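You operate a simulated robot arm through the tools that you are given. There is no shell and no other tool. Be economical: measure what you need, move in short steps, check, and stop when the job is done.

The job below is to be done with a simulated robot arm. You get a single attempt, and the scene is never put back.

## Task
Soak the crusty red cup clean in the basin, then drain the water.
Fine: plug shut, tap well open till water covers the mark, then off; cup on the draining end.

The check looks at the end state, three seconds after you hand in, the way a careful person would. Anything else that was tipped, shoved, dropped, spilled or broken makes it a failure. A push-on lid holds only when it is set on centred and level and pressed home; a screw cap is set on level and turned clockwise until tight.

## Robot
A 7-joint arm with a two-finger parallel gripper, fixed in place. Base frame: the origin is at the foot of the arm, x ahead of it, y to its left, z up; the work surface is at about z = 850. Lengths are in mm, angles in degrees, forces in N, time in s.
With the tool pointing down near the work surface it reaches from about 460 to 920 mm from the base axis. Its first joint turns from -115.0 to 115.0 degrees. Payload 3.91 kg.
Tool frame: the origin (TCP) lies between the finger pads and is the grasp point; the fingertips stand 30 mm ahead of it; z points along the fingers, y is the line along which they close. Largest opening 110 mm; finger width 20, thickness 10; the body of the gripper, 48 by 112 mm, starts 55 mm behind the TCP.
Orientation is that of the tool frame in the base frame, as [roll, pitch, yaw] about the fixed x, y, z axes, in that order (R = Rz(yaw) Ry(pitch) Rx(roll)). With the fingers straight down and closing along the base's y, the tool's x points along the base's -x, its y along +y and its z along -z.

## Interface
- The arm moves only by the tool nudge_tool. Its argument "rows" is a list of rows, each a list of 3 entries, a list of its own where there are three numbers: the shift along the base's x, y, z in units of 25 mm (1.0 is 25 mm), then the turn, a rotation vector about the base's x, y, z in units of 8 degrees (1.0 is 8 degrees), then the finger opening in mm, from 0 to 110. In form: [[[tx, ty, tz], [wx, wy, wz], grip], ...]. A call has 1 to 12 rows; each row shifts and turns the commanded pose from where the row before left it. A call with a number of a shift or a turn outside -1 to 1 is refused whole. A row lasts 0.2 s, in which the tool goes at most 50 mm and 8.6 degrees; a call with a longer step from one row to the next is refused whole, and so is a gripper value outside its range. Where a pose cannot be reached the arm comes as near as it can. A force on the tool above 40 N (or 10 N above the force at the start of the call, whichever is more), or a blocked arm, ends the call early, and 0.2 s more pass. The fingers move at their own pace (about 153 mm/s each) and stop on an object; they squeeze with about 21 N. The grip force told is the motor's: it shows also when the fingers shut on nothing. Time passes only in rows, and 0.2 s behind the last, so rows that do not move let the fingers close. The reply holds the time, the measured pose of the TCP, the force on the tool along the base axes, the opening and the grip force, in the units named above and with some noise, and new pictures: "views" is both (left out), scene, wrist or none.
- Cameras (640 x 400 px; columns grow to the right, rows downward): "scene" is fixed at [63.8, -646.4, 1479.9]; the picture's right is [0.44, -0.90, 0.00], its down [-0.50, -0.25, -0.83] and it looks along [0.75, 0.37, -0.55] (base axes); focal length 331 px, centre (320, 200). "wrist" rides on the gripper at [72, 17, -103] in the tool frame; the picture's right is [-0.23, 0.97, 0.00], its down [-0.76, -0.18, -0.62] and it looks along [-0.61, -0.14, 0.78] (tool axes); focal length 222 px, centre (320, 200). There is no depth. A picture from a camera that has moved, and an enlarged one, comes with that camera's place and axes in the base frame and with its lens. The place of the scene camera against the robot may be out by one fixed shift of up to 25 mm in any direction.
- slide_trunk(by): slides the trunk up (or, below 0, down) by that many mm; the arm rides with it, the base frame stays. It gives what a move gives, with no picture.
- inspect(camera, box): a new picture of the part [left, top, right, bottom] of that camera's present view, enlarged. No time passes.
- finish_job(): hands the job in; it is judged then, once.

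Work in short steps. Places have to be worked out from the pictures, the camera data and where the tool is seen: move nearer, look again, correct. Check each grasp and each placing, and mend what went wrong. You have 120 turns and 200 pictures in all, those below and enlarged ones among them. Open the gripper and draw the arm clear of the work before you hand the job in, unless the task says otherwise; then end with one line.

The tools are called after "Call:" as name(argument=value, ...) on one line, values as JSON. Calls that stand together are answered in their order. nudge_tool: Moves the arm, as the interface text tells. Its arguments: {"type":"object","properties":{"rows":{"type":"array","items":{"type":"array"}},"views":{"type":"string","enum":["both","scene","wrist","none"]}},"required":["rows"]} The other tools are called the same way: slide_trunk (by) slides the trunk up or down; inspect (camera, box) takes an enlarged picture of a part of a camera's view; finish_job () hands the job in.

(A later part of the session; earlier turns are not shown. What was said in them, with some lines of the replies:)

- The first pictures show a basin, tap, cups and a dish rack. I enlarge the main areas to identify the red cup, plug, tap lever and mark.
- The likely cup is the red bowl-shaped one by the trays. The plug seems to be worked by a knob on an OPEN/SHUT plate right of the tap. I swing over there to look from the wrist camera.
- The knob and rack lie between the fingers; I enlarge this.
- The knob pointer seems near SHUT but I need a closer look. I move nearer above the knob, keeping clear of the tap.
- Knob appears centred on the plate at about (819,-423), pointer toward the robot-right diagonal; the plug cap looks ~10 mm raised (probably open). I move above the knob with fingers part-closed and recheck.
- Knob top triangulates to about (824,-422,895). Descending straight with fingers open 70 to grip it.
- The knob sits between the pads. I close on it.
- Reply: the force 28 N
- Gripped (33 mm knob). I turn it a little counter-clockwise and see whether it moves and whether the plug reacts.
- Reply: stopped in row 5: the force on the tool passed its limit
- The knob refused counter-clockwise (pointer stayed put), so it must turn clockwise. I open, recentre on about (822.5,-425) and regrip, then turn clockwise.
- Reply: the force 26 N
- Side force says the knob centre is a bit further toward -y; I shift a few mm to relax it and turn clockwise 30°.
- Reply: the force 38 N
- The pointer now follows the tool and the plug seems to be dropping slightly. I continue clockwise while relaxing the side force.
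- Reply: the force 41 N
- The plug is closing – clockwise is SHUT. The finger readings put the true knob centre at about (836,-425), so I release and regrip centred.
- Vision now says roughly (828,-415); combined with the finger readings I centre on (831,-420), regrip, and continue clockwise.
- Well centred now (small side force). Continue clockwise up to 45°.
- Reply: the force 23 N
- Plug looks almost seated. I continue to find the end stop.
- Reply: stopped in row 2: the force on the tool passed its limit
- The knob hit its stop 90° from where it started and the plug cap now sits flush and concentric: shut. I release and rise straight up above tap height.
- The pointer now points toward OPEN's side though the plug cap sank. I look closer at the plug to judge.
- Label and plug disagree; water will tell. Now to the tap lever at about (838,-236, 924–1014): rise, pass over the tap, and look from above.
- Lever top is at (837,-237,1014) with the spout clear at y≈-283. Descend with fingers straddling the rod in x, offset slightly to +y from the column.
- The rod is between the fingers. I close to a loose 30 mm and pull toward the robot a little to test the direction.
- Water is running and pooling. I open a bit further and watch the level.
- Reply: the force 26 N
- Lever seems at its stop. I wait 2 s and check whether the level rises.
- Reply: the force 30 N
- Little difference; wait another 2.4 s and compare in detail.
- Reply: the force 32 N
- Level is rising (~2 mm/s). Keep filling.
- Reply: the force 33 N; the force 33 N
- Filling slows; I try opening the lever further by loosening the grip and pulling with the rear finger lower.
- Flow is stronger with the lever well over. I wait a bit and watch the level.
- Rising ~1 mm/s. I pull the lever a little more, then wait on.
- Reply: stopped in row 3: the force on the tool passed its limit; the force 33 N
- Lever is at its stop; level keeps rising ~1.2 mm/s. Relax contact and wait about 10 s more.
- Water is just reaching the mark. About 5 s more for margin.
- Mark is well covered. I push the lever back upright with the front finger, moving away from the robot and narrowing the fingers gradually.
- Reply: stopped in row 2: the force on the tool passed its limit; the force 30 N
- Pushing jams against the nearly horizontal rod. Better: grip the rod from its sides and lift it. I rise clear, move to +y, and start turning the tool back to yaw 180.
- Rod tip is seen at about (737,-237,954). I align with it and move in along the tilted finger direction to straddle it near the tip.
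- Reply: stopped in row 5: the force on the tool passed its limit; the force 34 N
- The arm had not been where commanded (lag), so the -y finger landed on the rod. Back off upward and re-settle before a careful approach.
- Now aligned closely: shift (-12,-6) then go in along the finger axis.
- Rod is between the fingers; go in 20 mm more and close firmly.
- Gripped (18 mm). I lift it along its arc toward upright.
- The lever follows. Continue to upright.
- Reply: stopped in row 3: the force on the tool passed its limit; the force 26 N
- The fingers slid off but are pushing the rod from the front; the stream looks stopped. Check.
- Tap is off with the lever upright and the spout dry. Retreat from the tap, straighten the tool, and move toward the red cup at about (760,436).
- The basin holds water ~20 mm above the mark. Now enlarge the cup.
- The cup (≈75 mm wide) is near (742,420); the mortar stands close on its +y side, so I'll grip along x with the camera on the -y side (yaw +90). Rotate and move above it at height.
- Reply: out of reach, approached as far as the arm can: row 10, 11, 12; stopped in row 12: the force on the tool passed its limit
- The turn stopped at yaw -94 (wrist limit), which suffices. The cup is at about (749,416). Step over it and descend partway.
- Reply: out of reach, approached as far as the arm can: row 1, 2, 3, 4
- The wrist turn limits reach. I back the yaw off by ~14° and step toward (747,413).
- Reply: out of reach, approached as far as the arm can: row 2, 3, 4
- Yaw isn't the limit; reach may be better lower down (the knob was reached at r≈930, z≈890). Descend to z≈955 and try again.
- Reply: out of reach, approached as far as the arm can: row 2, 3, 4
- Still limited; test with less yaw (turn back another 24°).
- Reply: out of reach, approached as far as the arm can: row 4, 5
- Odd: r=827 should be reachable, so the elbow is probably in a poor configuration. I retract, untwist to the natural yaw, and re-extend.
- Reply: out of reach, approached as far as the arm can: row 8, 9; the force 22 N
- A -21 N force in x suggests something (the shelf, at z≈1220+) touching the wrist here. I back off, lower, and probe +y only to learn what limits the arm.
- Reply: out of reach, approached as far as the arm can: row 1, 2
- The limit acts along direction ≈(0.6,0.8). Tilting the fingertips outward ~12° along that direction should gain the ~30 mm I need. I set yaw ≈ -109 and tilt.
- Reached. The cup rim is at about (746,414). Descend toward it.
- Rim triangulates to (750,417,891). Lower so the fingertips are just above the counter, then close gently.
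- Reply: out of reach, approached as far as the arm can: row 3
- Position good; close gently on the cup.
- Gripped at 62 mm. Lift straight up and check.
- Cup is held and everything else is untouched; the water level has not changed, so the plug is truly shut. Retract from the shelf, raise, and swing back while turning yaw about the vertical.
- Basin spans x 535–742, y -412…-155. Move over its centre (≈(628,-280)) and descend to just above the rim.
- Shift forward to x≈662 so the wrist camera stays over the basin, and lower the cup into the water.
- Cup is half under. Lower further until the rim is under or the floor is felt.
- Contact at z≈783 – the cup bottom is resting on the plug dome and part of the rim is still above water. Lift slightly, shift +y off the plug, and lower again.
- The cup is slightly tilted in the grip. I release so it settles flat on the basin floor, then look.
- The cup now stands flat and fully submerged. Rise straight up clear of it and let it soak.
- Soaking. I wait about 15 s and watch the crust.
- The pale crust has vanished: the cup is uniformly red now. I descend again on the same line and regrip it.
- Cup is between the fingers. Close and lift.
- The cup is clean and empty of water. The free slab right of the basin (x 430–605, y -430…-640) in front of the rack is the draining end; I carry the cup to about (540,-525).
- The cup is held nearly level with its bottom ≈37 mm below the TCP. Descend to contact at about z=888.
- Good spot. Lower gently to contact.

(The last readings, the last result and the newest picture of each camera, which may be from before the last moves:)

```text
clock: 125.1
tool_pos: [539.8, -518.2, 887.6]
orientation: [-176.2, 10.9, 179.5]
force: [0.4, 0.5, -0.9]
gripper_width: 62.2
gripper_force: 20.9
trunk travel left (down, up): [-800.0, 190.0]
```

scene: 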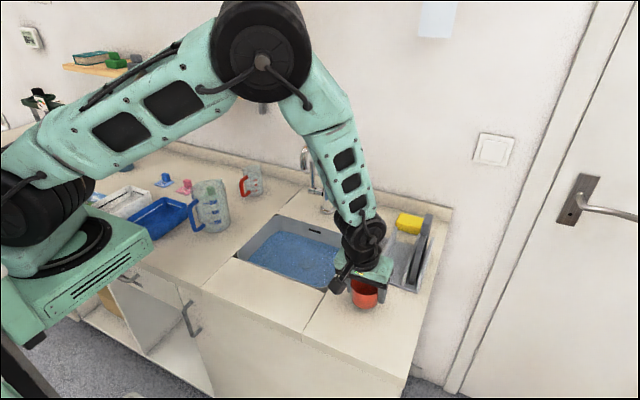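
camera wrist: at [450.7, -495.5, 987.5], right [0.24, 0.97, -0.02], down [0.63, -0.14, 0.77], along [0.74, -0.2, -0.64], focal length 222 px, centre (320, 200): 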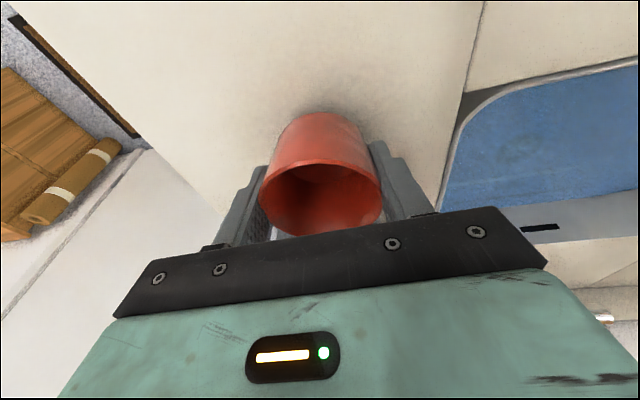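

No contact yet; a little lower.

Call:
nudge_tool(rows=[[[0, 0, -0.12], [0, 0, 0], 40], [[0, 0, -0.12], [0, 0, 0], 40], [[0, 0, 0], [0, 0, 0], 40]], views="wrist")

```text
clock: 125.9
tool_pos: [540.7, -518.3, 883.9]
orientation: [-176.1, 11.0, 179.4]
force: [1.4, 1.6, 15.3]
gripper_width: 62.3
gripper_force: 20.4
trunk travel left (down, up): [-800.0, 190.0]
camera wrist: at [450.3, -494.2, 969.6], right [0.24, 0.97, -0.02], down [0.62, -0.14, 0.77], along [0.74, -0.2, -0.64], focal length 222 px, centre (320, 200)
```

wrist: 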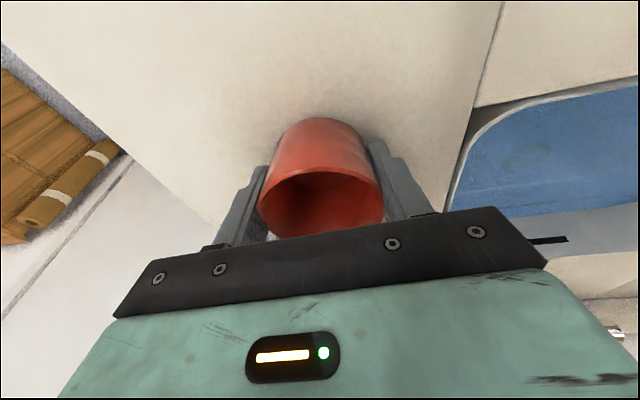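

Contact made. Release slowly and rise straight up.

Call:
nudge_tool(rows=[[[0, 0, 0.08], [0, 0, 0], 66], [[0, 0, 0], [0, 0, 0], 75], [[0, 0, 0], [0, 0, 0], 95], [[0, 0, 0.5], [0, 0, 0], 95], [[0, 0, 1], [0, 0, 0], 95], [[0, 0, 1], [0, 0, 0], 95], [[0, 0, 1], [0, 0, 0], 95], [[0, 0, 1], [0, 0, 0], 95], [[0, 0, 1], [0, 0, 0], 95], [[0, 0, 1], [0, 0, 0], 95], [[0, 0, 1], [0, 0, 0], 95]], views="both")

Call:
inspect(camera="scene", box=[310, 200, 450, 340])

```text
clock: 128.3
tool_pos: [540.7, -519.3, 1073.4]
orientation: [-176.2, 10.9, 179.6]
force: [-0.3, -0.2, -0.4]
gripper_width: 95.0
gripper_force: 0.1
trunk travel left (down, up): [-800.0, 190.0]
camera wrist: at [451.5, -494.7, 1158.6], right [0.24, 0.97, -0.02], down [0.63, -0.14, 0.77], along [0.74, -0.2, -0.64], focal length 222 px, centre (320, 200)
```

scene: 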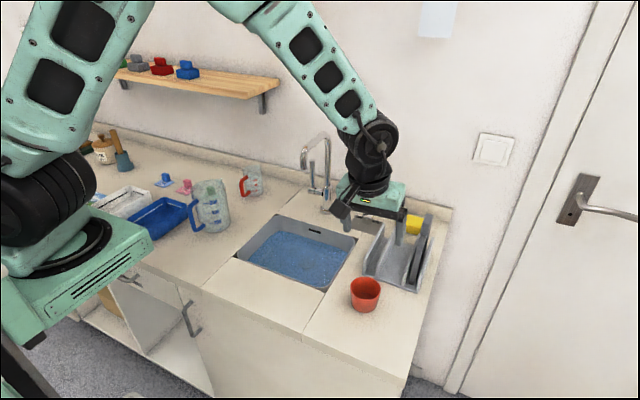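
wrist: 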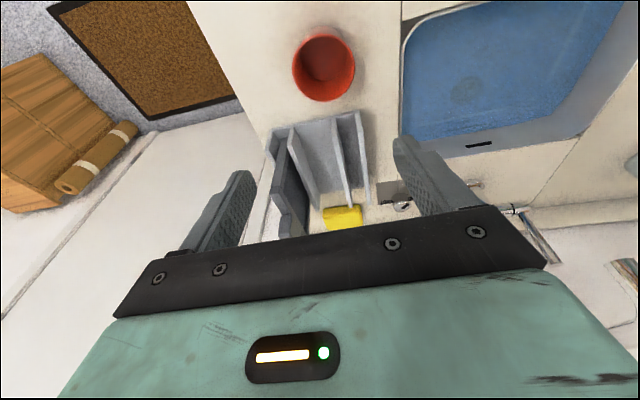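

```text
2.86 times, centred on (380, 270) of scene
camera zoom: at [63.8, -646.4, 1479.9], right [0.44, -0.9, 0.0], down [-0.5, -0.25, -0.83], along [0.75, 0.37, -0.55], focal length 946 px, centre (149, 0)
```

zoom: 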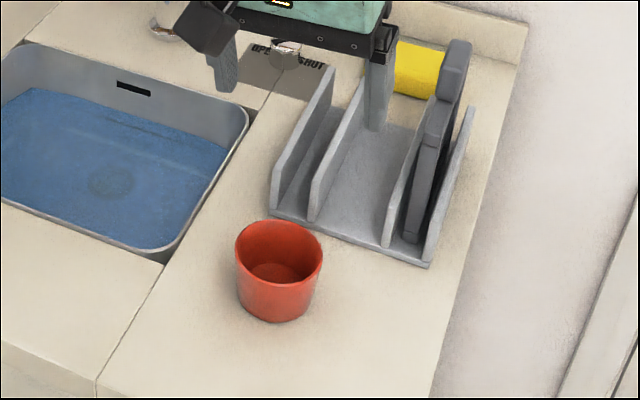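

The clean cup stands upright on the draining end. Now open the plug: straighten the tool and return over the knob (833,-418) with yaw ≈100 so I can turn counter-clockwise 90°.

Call:
nudge_tool(rows=[[[0.5, 0, 0.6], [0.26, 0.7, 0], 80], [[1, 0.3, 0.6], [0.25, 0.7, 0], 70], [[1, 0.3, 0], [0, 0, -1], 60], [[1, 0.4, 0], [0, 0, -1], 60], [[1, 0.4, 0], [0, 0, -1], 60], [[1, 0.4, 0], [0, 0, -1], 60], [[1, 0.4, 0], [0, 0, -1], 60], [[1, 0.4, 0], [0, 0, -1], 60], [[1, 0.4, 0], [0, 0, -1], 60], [[1, 0.4, 0], [0, 0, -1], 60], [[1, 0.4, 0], [0, 0, -1], 60], [[1, 0.4, 0], [0, 0, -0.7], 60]], views="none")

Call:
nudge_tool(rows=[[[0.2, 0, -0.5], [0, 0, 0], 60], [[0, 0, -1], [0, 0, 0], 60], [[0, 0, -1], [0, 0, 0], 60], [[0, 0, -1], [0, 0, 0], 60], [[0, 0, 0], [0, 0, 0], 60]], views="both")

```text
clock: 130.9
tool_pos: [823.8, -414.7, 1104.1]
orientation: [179.9, -0.3, 101.4]
force: [-0.7, 0.6, -0.5]
gripper_width: 60.1
gripper_force: 0.1
trunk travel left (down, up): [-800.0, 190.0]
```

```text
clock: 132.1
tool_pos: [833.6, -413.1, 1015.3]
orientation: [179.9, -0.4, 101.5]
force: [-0.7, 1.0, 0.5]
gripper_width: 59.9
gripper_force: 0.1
trunk travel left (down, up): [-800.0, 190.0]
camera wrist: at [835.5, -339.2, 1118.0], right [1.0, -0.03, 0.0], down [-0.02, -0.79, 0.62], along [-0.02, -0.62, -0.79], focal length 222 px, centre (320, 200)
```

scene: 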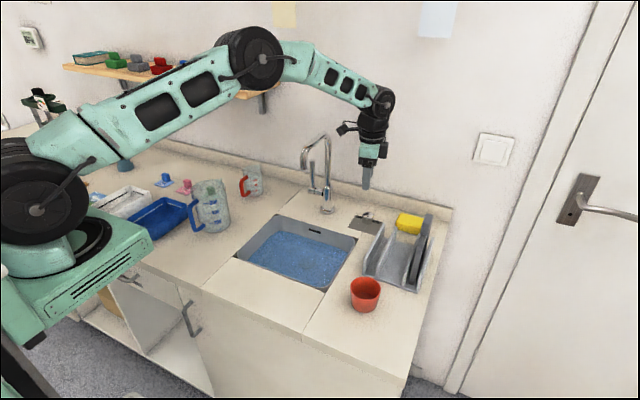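
wrist: 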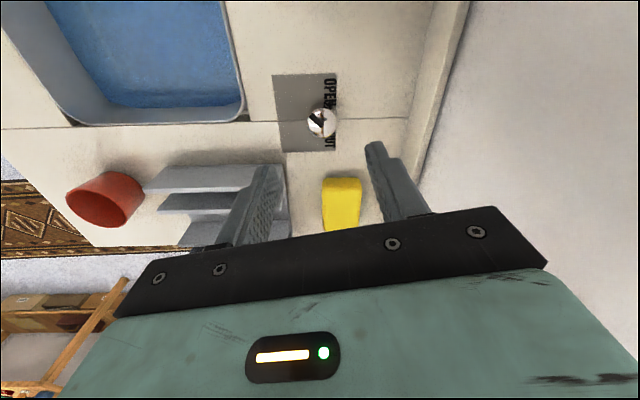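

Knob top is at (834.5,-416). Descend and grip it centred.

Call:
nudge_tool(rows=[[[0, -0.15, -1], [0, 0, 0], 60], [[0, 0, -1], [0, 0, 0], 60], [[0, 0, -1], [0, 0, 0], 60], [[0, 0, -1], [0, 0, 0], 60], [[0, 0, -1], [0, 0, 0], 60], [[0, 0, 0], [0, 0, 0], 40], [[0, 0, 0], [0, 0, 0], 20], [[0, 0, 0], [0, 0, 0], 20]], views="wrist")

```text
clock: 133.9
tool_pos: [833.6, -417.5, 889.2]
orientation: [179.7, -0.2, 101.6]
force: [11.4, 0.5, -0.9]
gripper_width: 33.1
gripper_force: 45.0
trunk travel left (down, up): [-800.0, 190.0]
camera wrist: at [835.8, -343.9, 992.5], right [1.0, -0.03, 0.0], down [-0.02, -0.78, 0.62], along [-0.01, -0.62, -0.79], focal length 222 px, centre (320, 200)
```

wrist: 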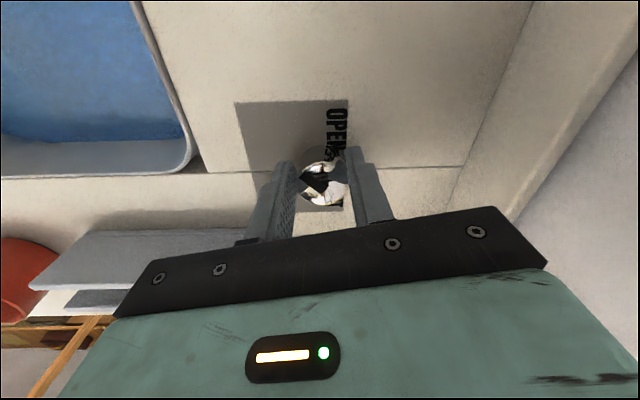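

Gripped. Turn counter-clockwise about 45° and check.

Call:
nudge_tool(rows=[[[0.05, 0, 0], [0, 0, 0.8], 20], [[0, 0, 0], [0, 0, 0.8], 20], [[0, 0, 0], [0, 0, 0.8], 20], [[0, 0, 0], [0, 0, 0.8], 20], [[0, 0, 0], [0, 0, 0.8], 20], [[0, 0, 0], [0, 0, 0.8], 20], [[0, 0, 0], [0, 0, 0.8], 20]], views="wrist")

Call:
inspect(camera="scene", box=[230, 190, 430, 300])

```text
clock: 135.5
tool_pos: [829.2, -421.6, 890.2]
orientation: [-179.9, -0.5, 146.3]
force: [-20.1, -9.9, -5.9]
gripper_width: 33.1
gripper_force: 45.3
trunk travel left (down, up): [-800.0, 190.0]
camera wrist: at [780.0, -366.9, 992.9], right [0.73, 0.68, 0.0], down [0.54, -0.57, 0.62], along [0.42, -0.45, -0.79], focal length 222 px, centre (320, 200)
```

wrist: 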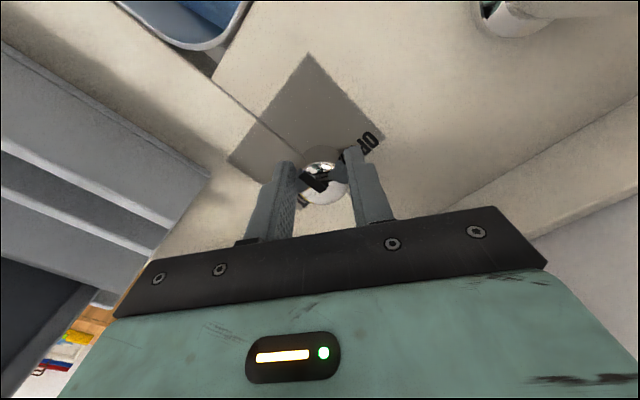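

```text
3.20 times, centred on (330, 245) of scene
camera zoom: at [63.8, -646.4, 1479.9], right [0.44, -0.9, 0.0], down [-0.5, -0.25, -0.83], along [0.75, 0.37, -0.55], focal length 1060 px, centre (288, 56)
```

zoom: 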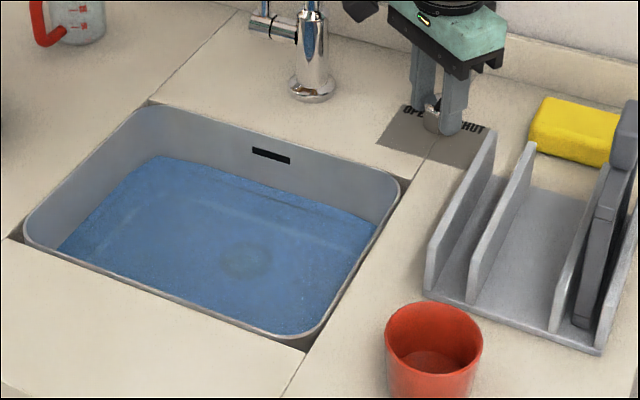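

Turning well; relax the side force and continue to the stop.

Call:
nudge_tool(rows=[[[-0.1, -0.06, 0], [0, 0, 0.8], 20], [[0, 0, 0], [0, 0, 0.8], 20], [[0, 0, 0], [0, 0, 0.8], 20], [[0, 0, 0], [0, 0, 0.8], 20], [[0, 0, 0], [0, 0, 0.8], 20], [[0, 0, 0], [0, 0, 0.8], 20], [[0, 0, 0], [0, 0, 0.6], 20]], views="wrist")

Call:
inspect(camera="scene", box=[230, 190, 430, 300])

```text
clock: 137.1
tool_pos: [828.7, -425.8, 889.5]
orientation: [-179.9, -0.4, -170.5]
force: [-16.7, -27.7, -18.9]
gripper_width: 33.1
gripper_force: 45.2
trunk travel left (down, up): [-800.0, 190.0]
camera wrist: at [755.6, -420.7, 993.0], right [0.06, 1.0, 0.0], down [0.78, -0.05, 0.62], along [0.62, -0.04, -0.79], focal length 222 px, centre (320, 200)
```

wrist: 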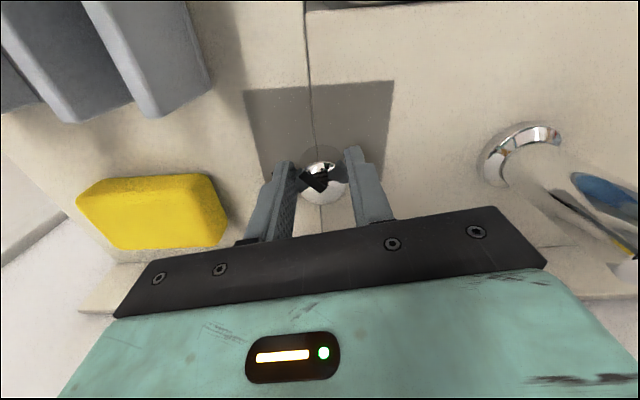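

```text
3.20 times, centred on (330, 245) of scene
camera zoom: at [63.8, -646.4, 1479.9], right [0.44, -0.9, 0.0], down [-0.5, -0.25, -0.83], along [0.75, 0.37, -0.55], focal length 1060 px, centre (288, 56)
```

zoom: 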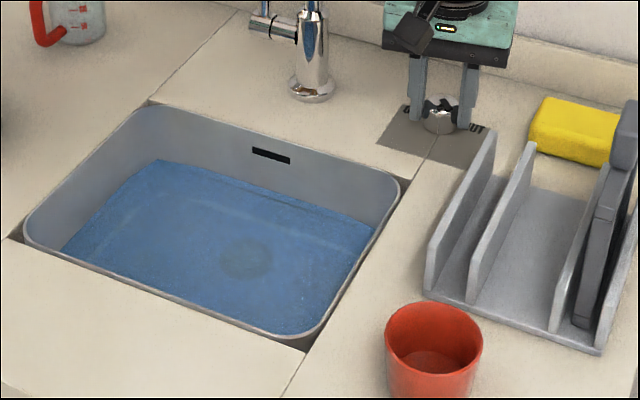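

The level is dropping. Release the knob, rise, and wait for the basin to empty.

Call:
nudge_tool(rows=[[[0, 0, 0], [0, 0, 0.3], 20], [[0, 0, 0], [0, 0, 0], 60], [[0, 0, 0], [0, 0, 0], 60], [[0, 0, 0.6], [0, 0, 0], 60], [[0, 0, 1], [0, 0, 0], 60], [[0, 0, 1], [0, 0, 0], 60], [[0, 0, 1], [0, 0, 0], 60], [[0, 0, 1], [0, 0, 0], 60], [[0, 0, 1], [0, 0, 0], 60], [[0, 0, 1], [0, 0, 0], 60], [[0, 0, 1], [0, 0, 0], 60]], views="none")

Call:
nudge_tool(rows=[[[-1, 0, 0.5], [0, 0, 0], 60], [[-1, 0, 0.5], [0, 0, 0], 60], [[-1, 0, 0], [0, 0, 0], 60], [[-1, 0.3, 0], [0, 0, 0], 60], [[-1, 0.5, 0], [0, 0, 0], 60], [[-1, 0.5, 0], [0, 0, 0], 60], [[-1, 0.5, 0], [0, 0, 0], 60], [[-1, 0.5, 0], [0, 0, 0], 60], [[-1, 0.5, 0], [0, 0, 0], 60], [[-1, 0.5, 0], [0, 0, 0], 60], [[0, 1, 0], [0, 0, 0], 60], [[0, 1, 0], [0, 0, 0], 60]], views="both")

Call:
inspect(camera="scene", box=[230, 190, 430, 300])

```text
clock: 139.5
tool_pos: [831.2, -420.2, 1080.2]
orientation: [179.8, -0.3, -168.1]
force: [-0.4, -0.2, 0.1]
gripper_width: 60.0
gripper_force: 0.0
trunk travel left (down, up): [-800.0, 190.0]
```

```text
clock: 142.1
tool_pos: [579.3, -288.1, 1104.4]
orientation: [179.8, -0.3, -168.1]
force: [-0.8, -2.0, -1.1]
gripper_width: 60.1
gripper_force: 0.1
trunk travel left (down, up): [-800.0, 190.0]
camera wrist: at [506.4, -287.1, 1208.6], right [0.02, 1.0, 0.0], down [0.79, -0.02, 0.62], along [0.62, -0.01, -0.79], focal length 222 px, centre (320, 200)
```

scene: 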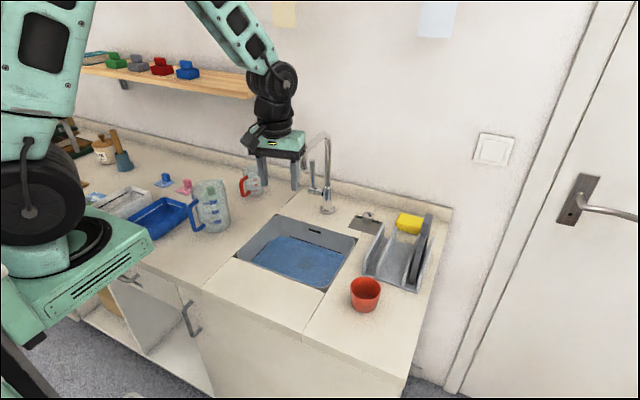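
wrist: 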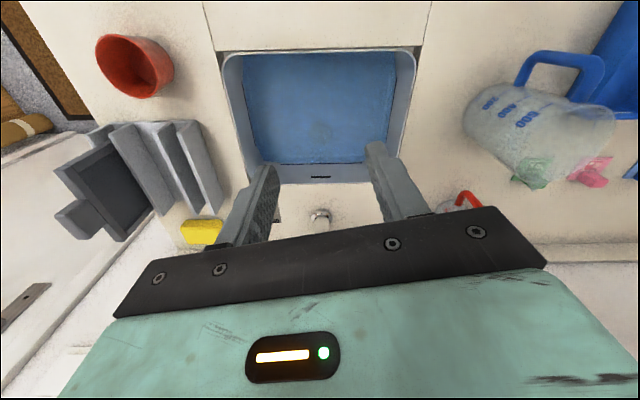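

```text
3.20 times, centred on (330, 245) of scene
camera zoom: at [63.8, -646.4, 1479.9], right [0.44, -0.9, 0.0], down [-0.5, -0.25, -0.83], along [0.75, 0.37, -0.55], focal length 1060 px, centre (288, 56)
```

zoom: 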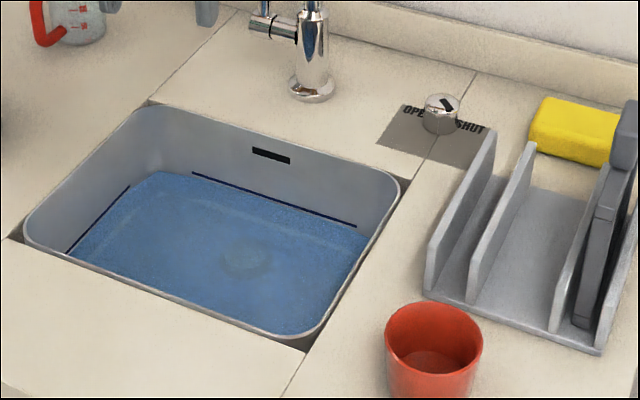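

Draining steadily. I park the arm higher and out of the way while waiting.

Call:
nudge_tool(rows=[[[0, 0, 1], [0, 0, 0], 60], [[0, 0, 1], [0, 0, 0], 60], [[0, 0, 1], [0, 0, 0], 60], [[-0.5, 1, 0], [0, 0, 0], 60], [[-0.5, 1, 0], [0, 0, 0], 60], [[0, 1, 0], [0, 0, 0], 80], [[0, 1, 0], [0, 0, 0], 110], [[0, 1, 0], [0, 0, 0], 110], [[0, 1, 0], [0, 0, 0], 110], [[0, 1, 0], [0, 0, 0], 110], [[0, 1, 0], [0, 0, 0], 110], [[0, 0, 0], [0, 0, 0], 110]], views="none")

Call:
nudge_tool(rows=[[[0, 0, 0], [0, 0, 0], 110], [[0, 0, 0], [0, 0, 0], 110], [[0, 0, 0], [0, 0, 0], 110], [[0, 0, 0], [0, 0, 0], 110], [[0, 0, 0], [0, 0, 0], 110], [[0, 0, 0], [0, 0, 0], 110], [[0, 0, 0], [0, 0, 0], 110], [[0, 0, 0], [0, 0, 0], 110], [[0, 0, 0], [0, 0, 0], 110], [[0, 0, 0], [0, 0, 0], 110], [[0, 0, 0], [0, 0, 0], 110], [[0, 0, 0], [0, 0, 0], 110]], views="none")

Call:
nudge_tool(rows=[[[0, 0, 0], [0, 0, 0], 110], [[0, 0, 0], [0, 0, 0], 110], [[0, 0, 0], [0, 0, 0], 110], [[0, 0, 0], [0, 0, 0], 110], [[0, 0, 0], [0, 0, 0], 110], [[0, 0, 0], [0, 0, 0], 110], [[0, 0, 0], [0, 0, 0], 110], [[0, 0, 0], [0, 0, 0], 110], [[0, 0, 0], [0, 0, 0], 110], [[0, 0, 0], [0, 0, 0], 110], [[0, 0, 0], [0, 0, 0], 110], [[0, 0, 0], [0, 0, 0], 110]], views="none")

Call:
nudge_tool(rows=[[[0, 0, 0], [0, 0, 0], 110], [[0, 0, 0], [0, 0, 0], 110], [[0, 0, 0], [0, 0, 0], 110], [[0, 0, 0], [0, 0, 0], 110], [[0, 0, 0], [0, 0, 0], 110], [[0, 0, 0], [0, 0, 0], 110], [[0, 0, 0], [0, 0, 0], 110], [[0, 0, 0], [0, 0, 0], 110], [[0, 0, 0], [0, 0, 0], 110], [[0, 0, 0], [0, 0, 0], 110], [[0, 0, 0], [0, 0, 0], 110], [[0, 0, 0], [0, 0, 0], 110]], views="scene")

Call:
inspect(camera="scene", box=[230, 190, 430, 300])

```text
clock: 144.7
tool_pos: [556.3, -89.1, 1180.5]
orientation: [179.8, -0.3, -168.1]
force: [-0.5, -0.1, -0.6]
gripper_width: 109.8
gripper_force: 0.0
trunk travel left (down, up): [-800.0, 190.0]
```

```text
clock: 147.3
tool_pos: [554.3, -89.6, 1181.1]
orientation: [179.7, -0.4, -168.2]
force: [0.0, 0.7, 0.2]
gripper_width: 109.8
gripper_force: 0.0
trunk travel left (down, up): [-800.0, 190.0]
```

```text
clock: 149.9
tool_pos: [554.8, -89.0, 1181.5]
orientation: [179.8, -0.3, -168.1]
force: [0.3, 0.1, -0.6]
gripper_width: 109.8
gripper_force: 0.2
trunk travel left (down, up): [-800.0, 190.0]
```

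```text
clock: 152.5
tool_pos: [556.5, -89.1, 1180.2]
orientation: [179.9, -0.3, -168.1]
force: [0.2, 0.0, -0.6]
gripper_width: 110.2
gripper_force: 0.0
trunk travel left (down, up): [-800.0, 190.0]
```

scene: 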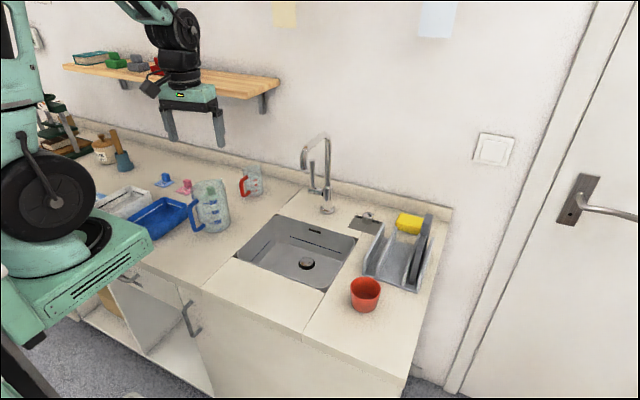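

```text
3.20 times, centred on (330, 245) of scene
camera zoom: at [63.8, -646.4, 1479.9], right [0.44, -0.9, 0.0], down [-0.5, -0.25, -0.83], along [0.75, 0.37, -0.55], focal length 1060 px, centre (288, 56)
```

zoom: 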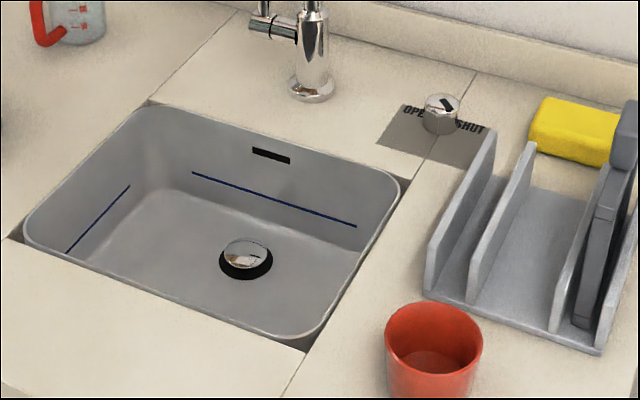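

The basin is empty, the plug is raised, the tap is off, the clean cup stands on the draining end and nothing else moved. Handing in.

Call:
finish_job()

```text
The job is handed in.
```

The red cup is soaked clean and stands upright on the draining end; the tap is off, the water has drained away, and the arm is parked clear with the gripper open.
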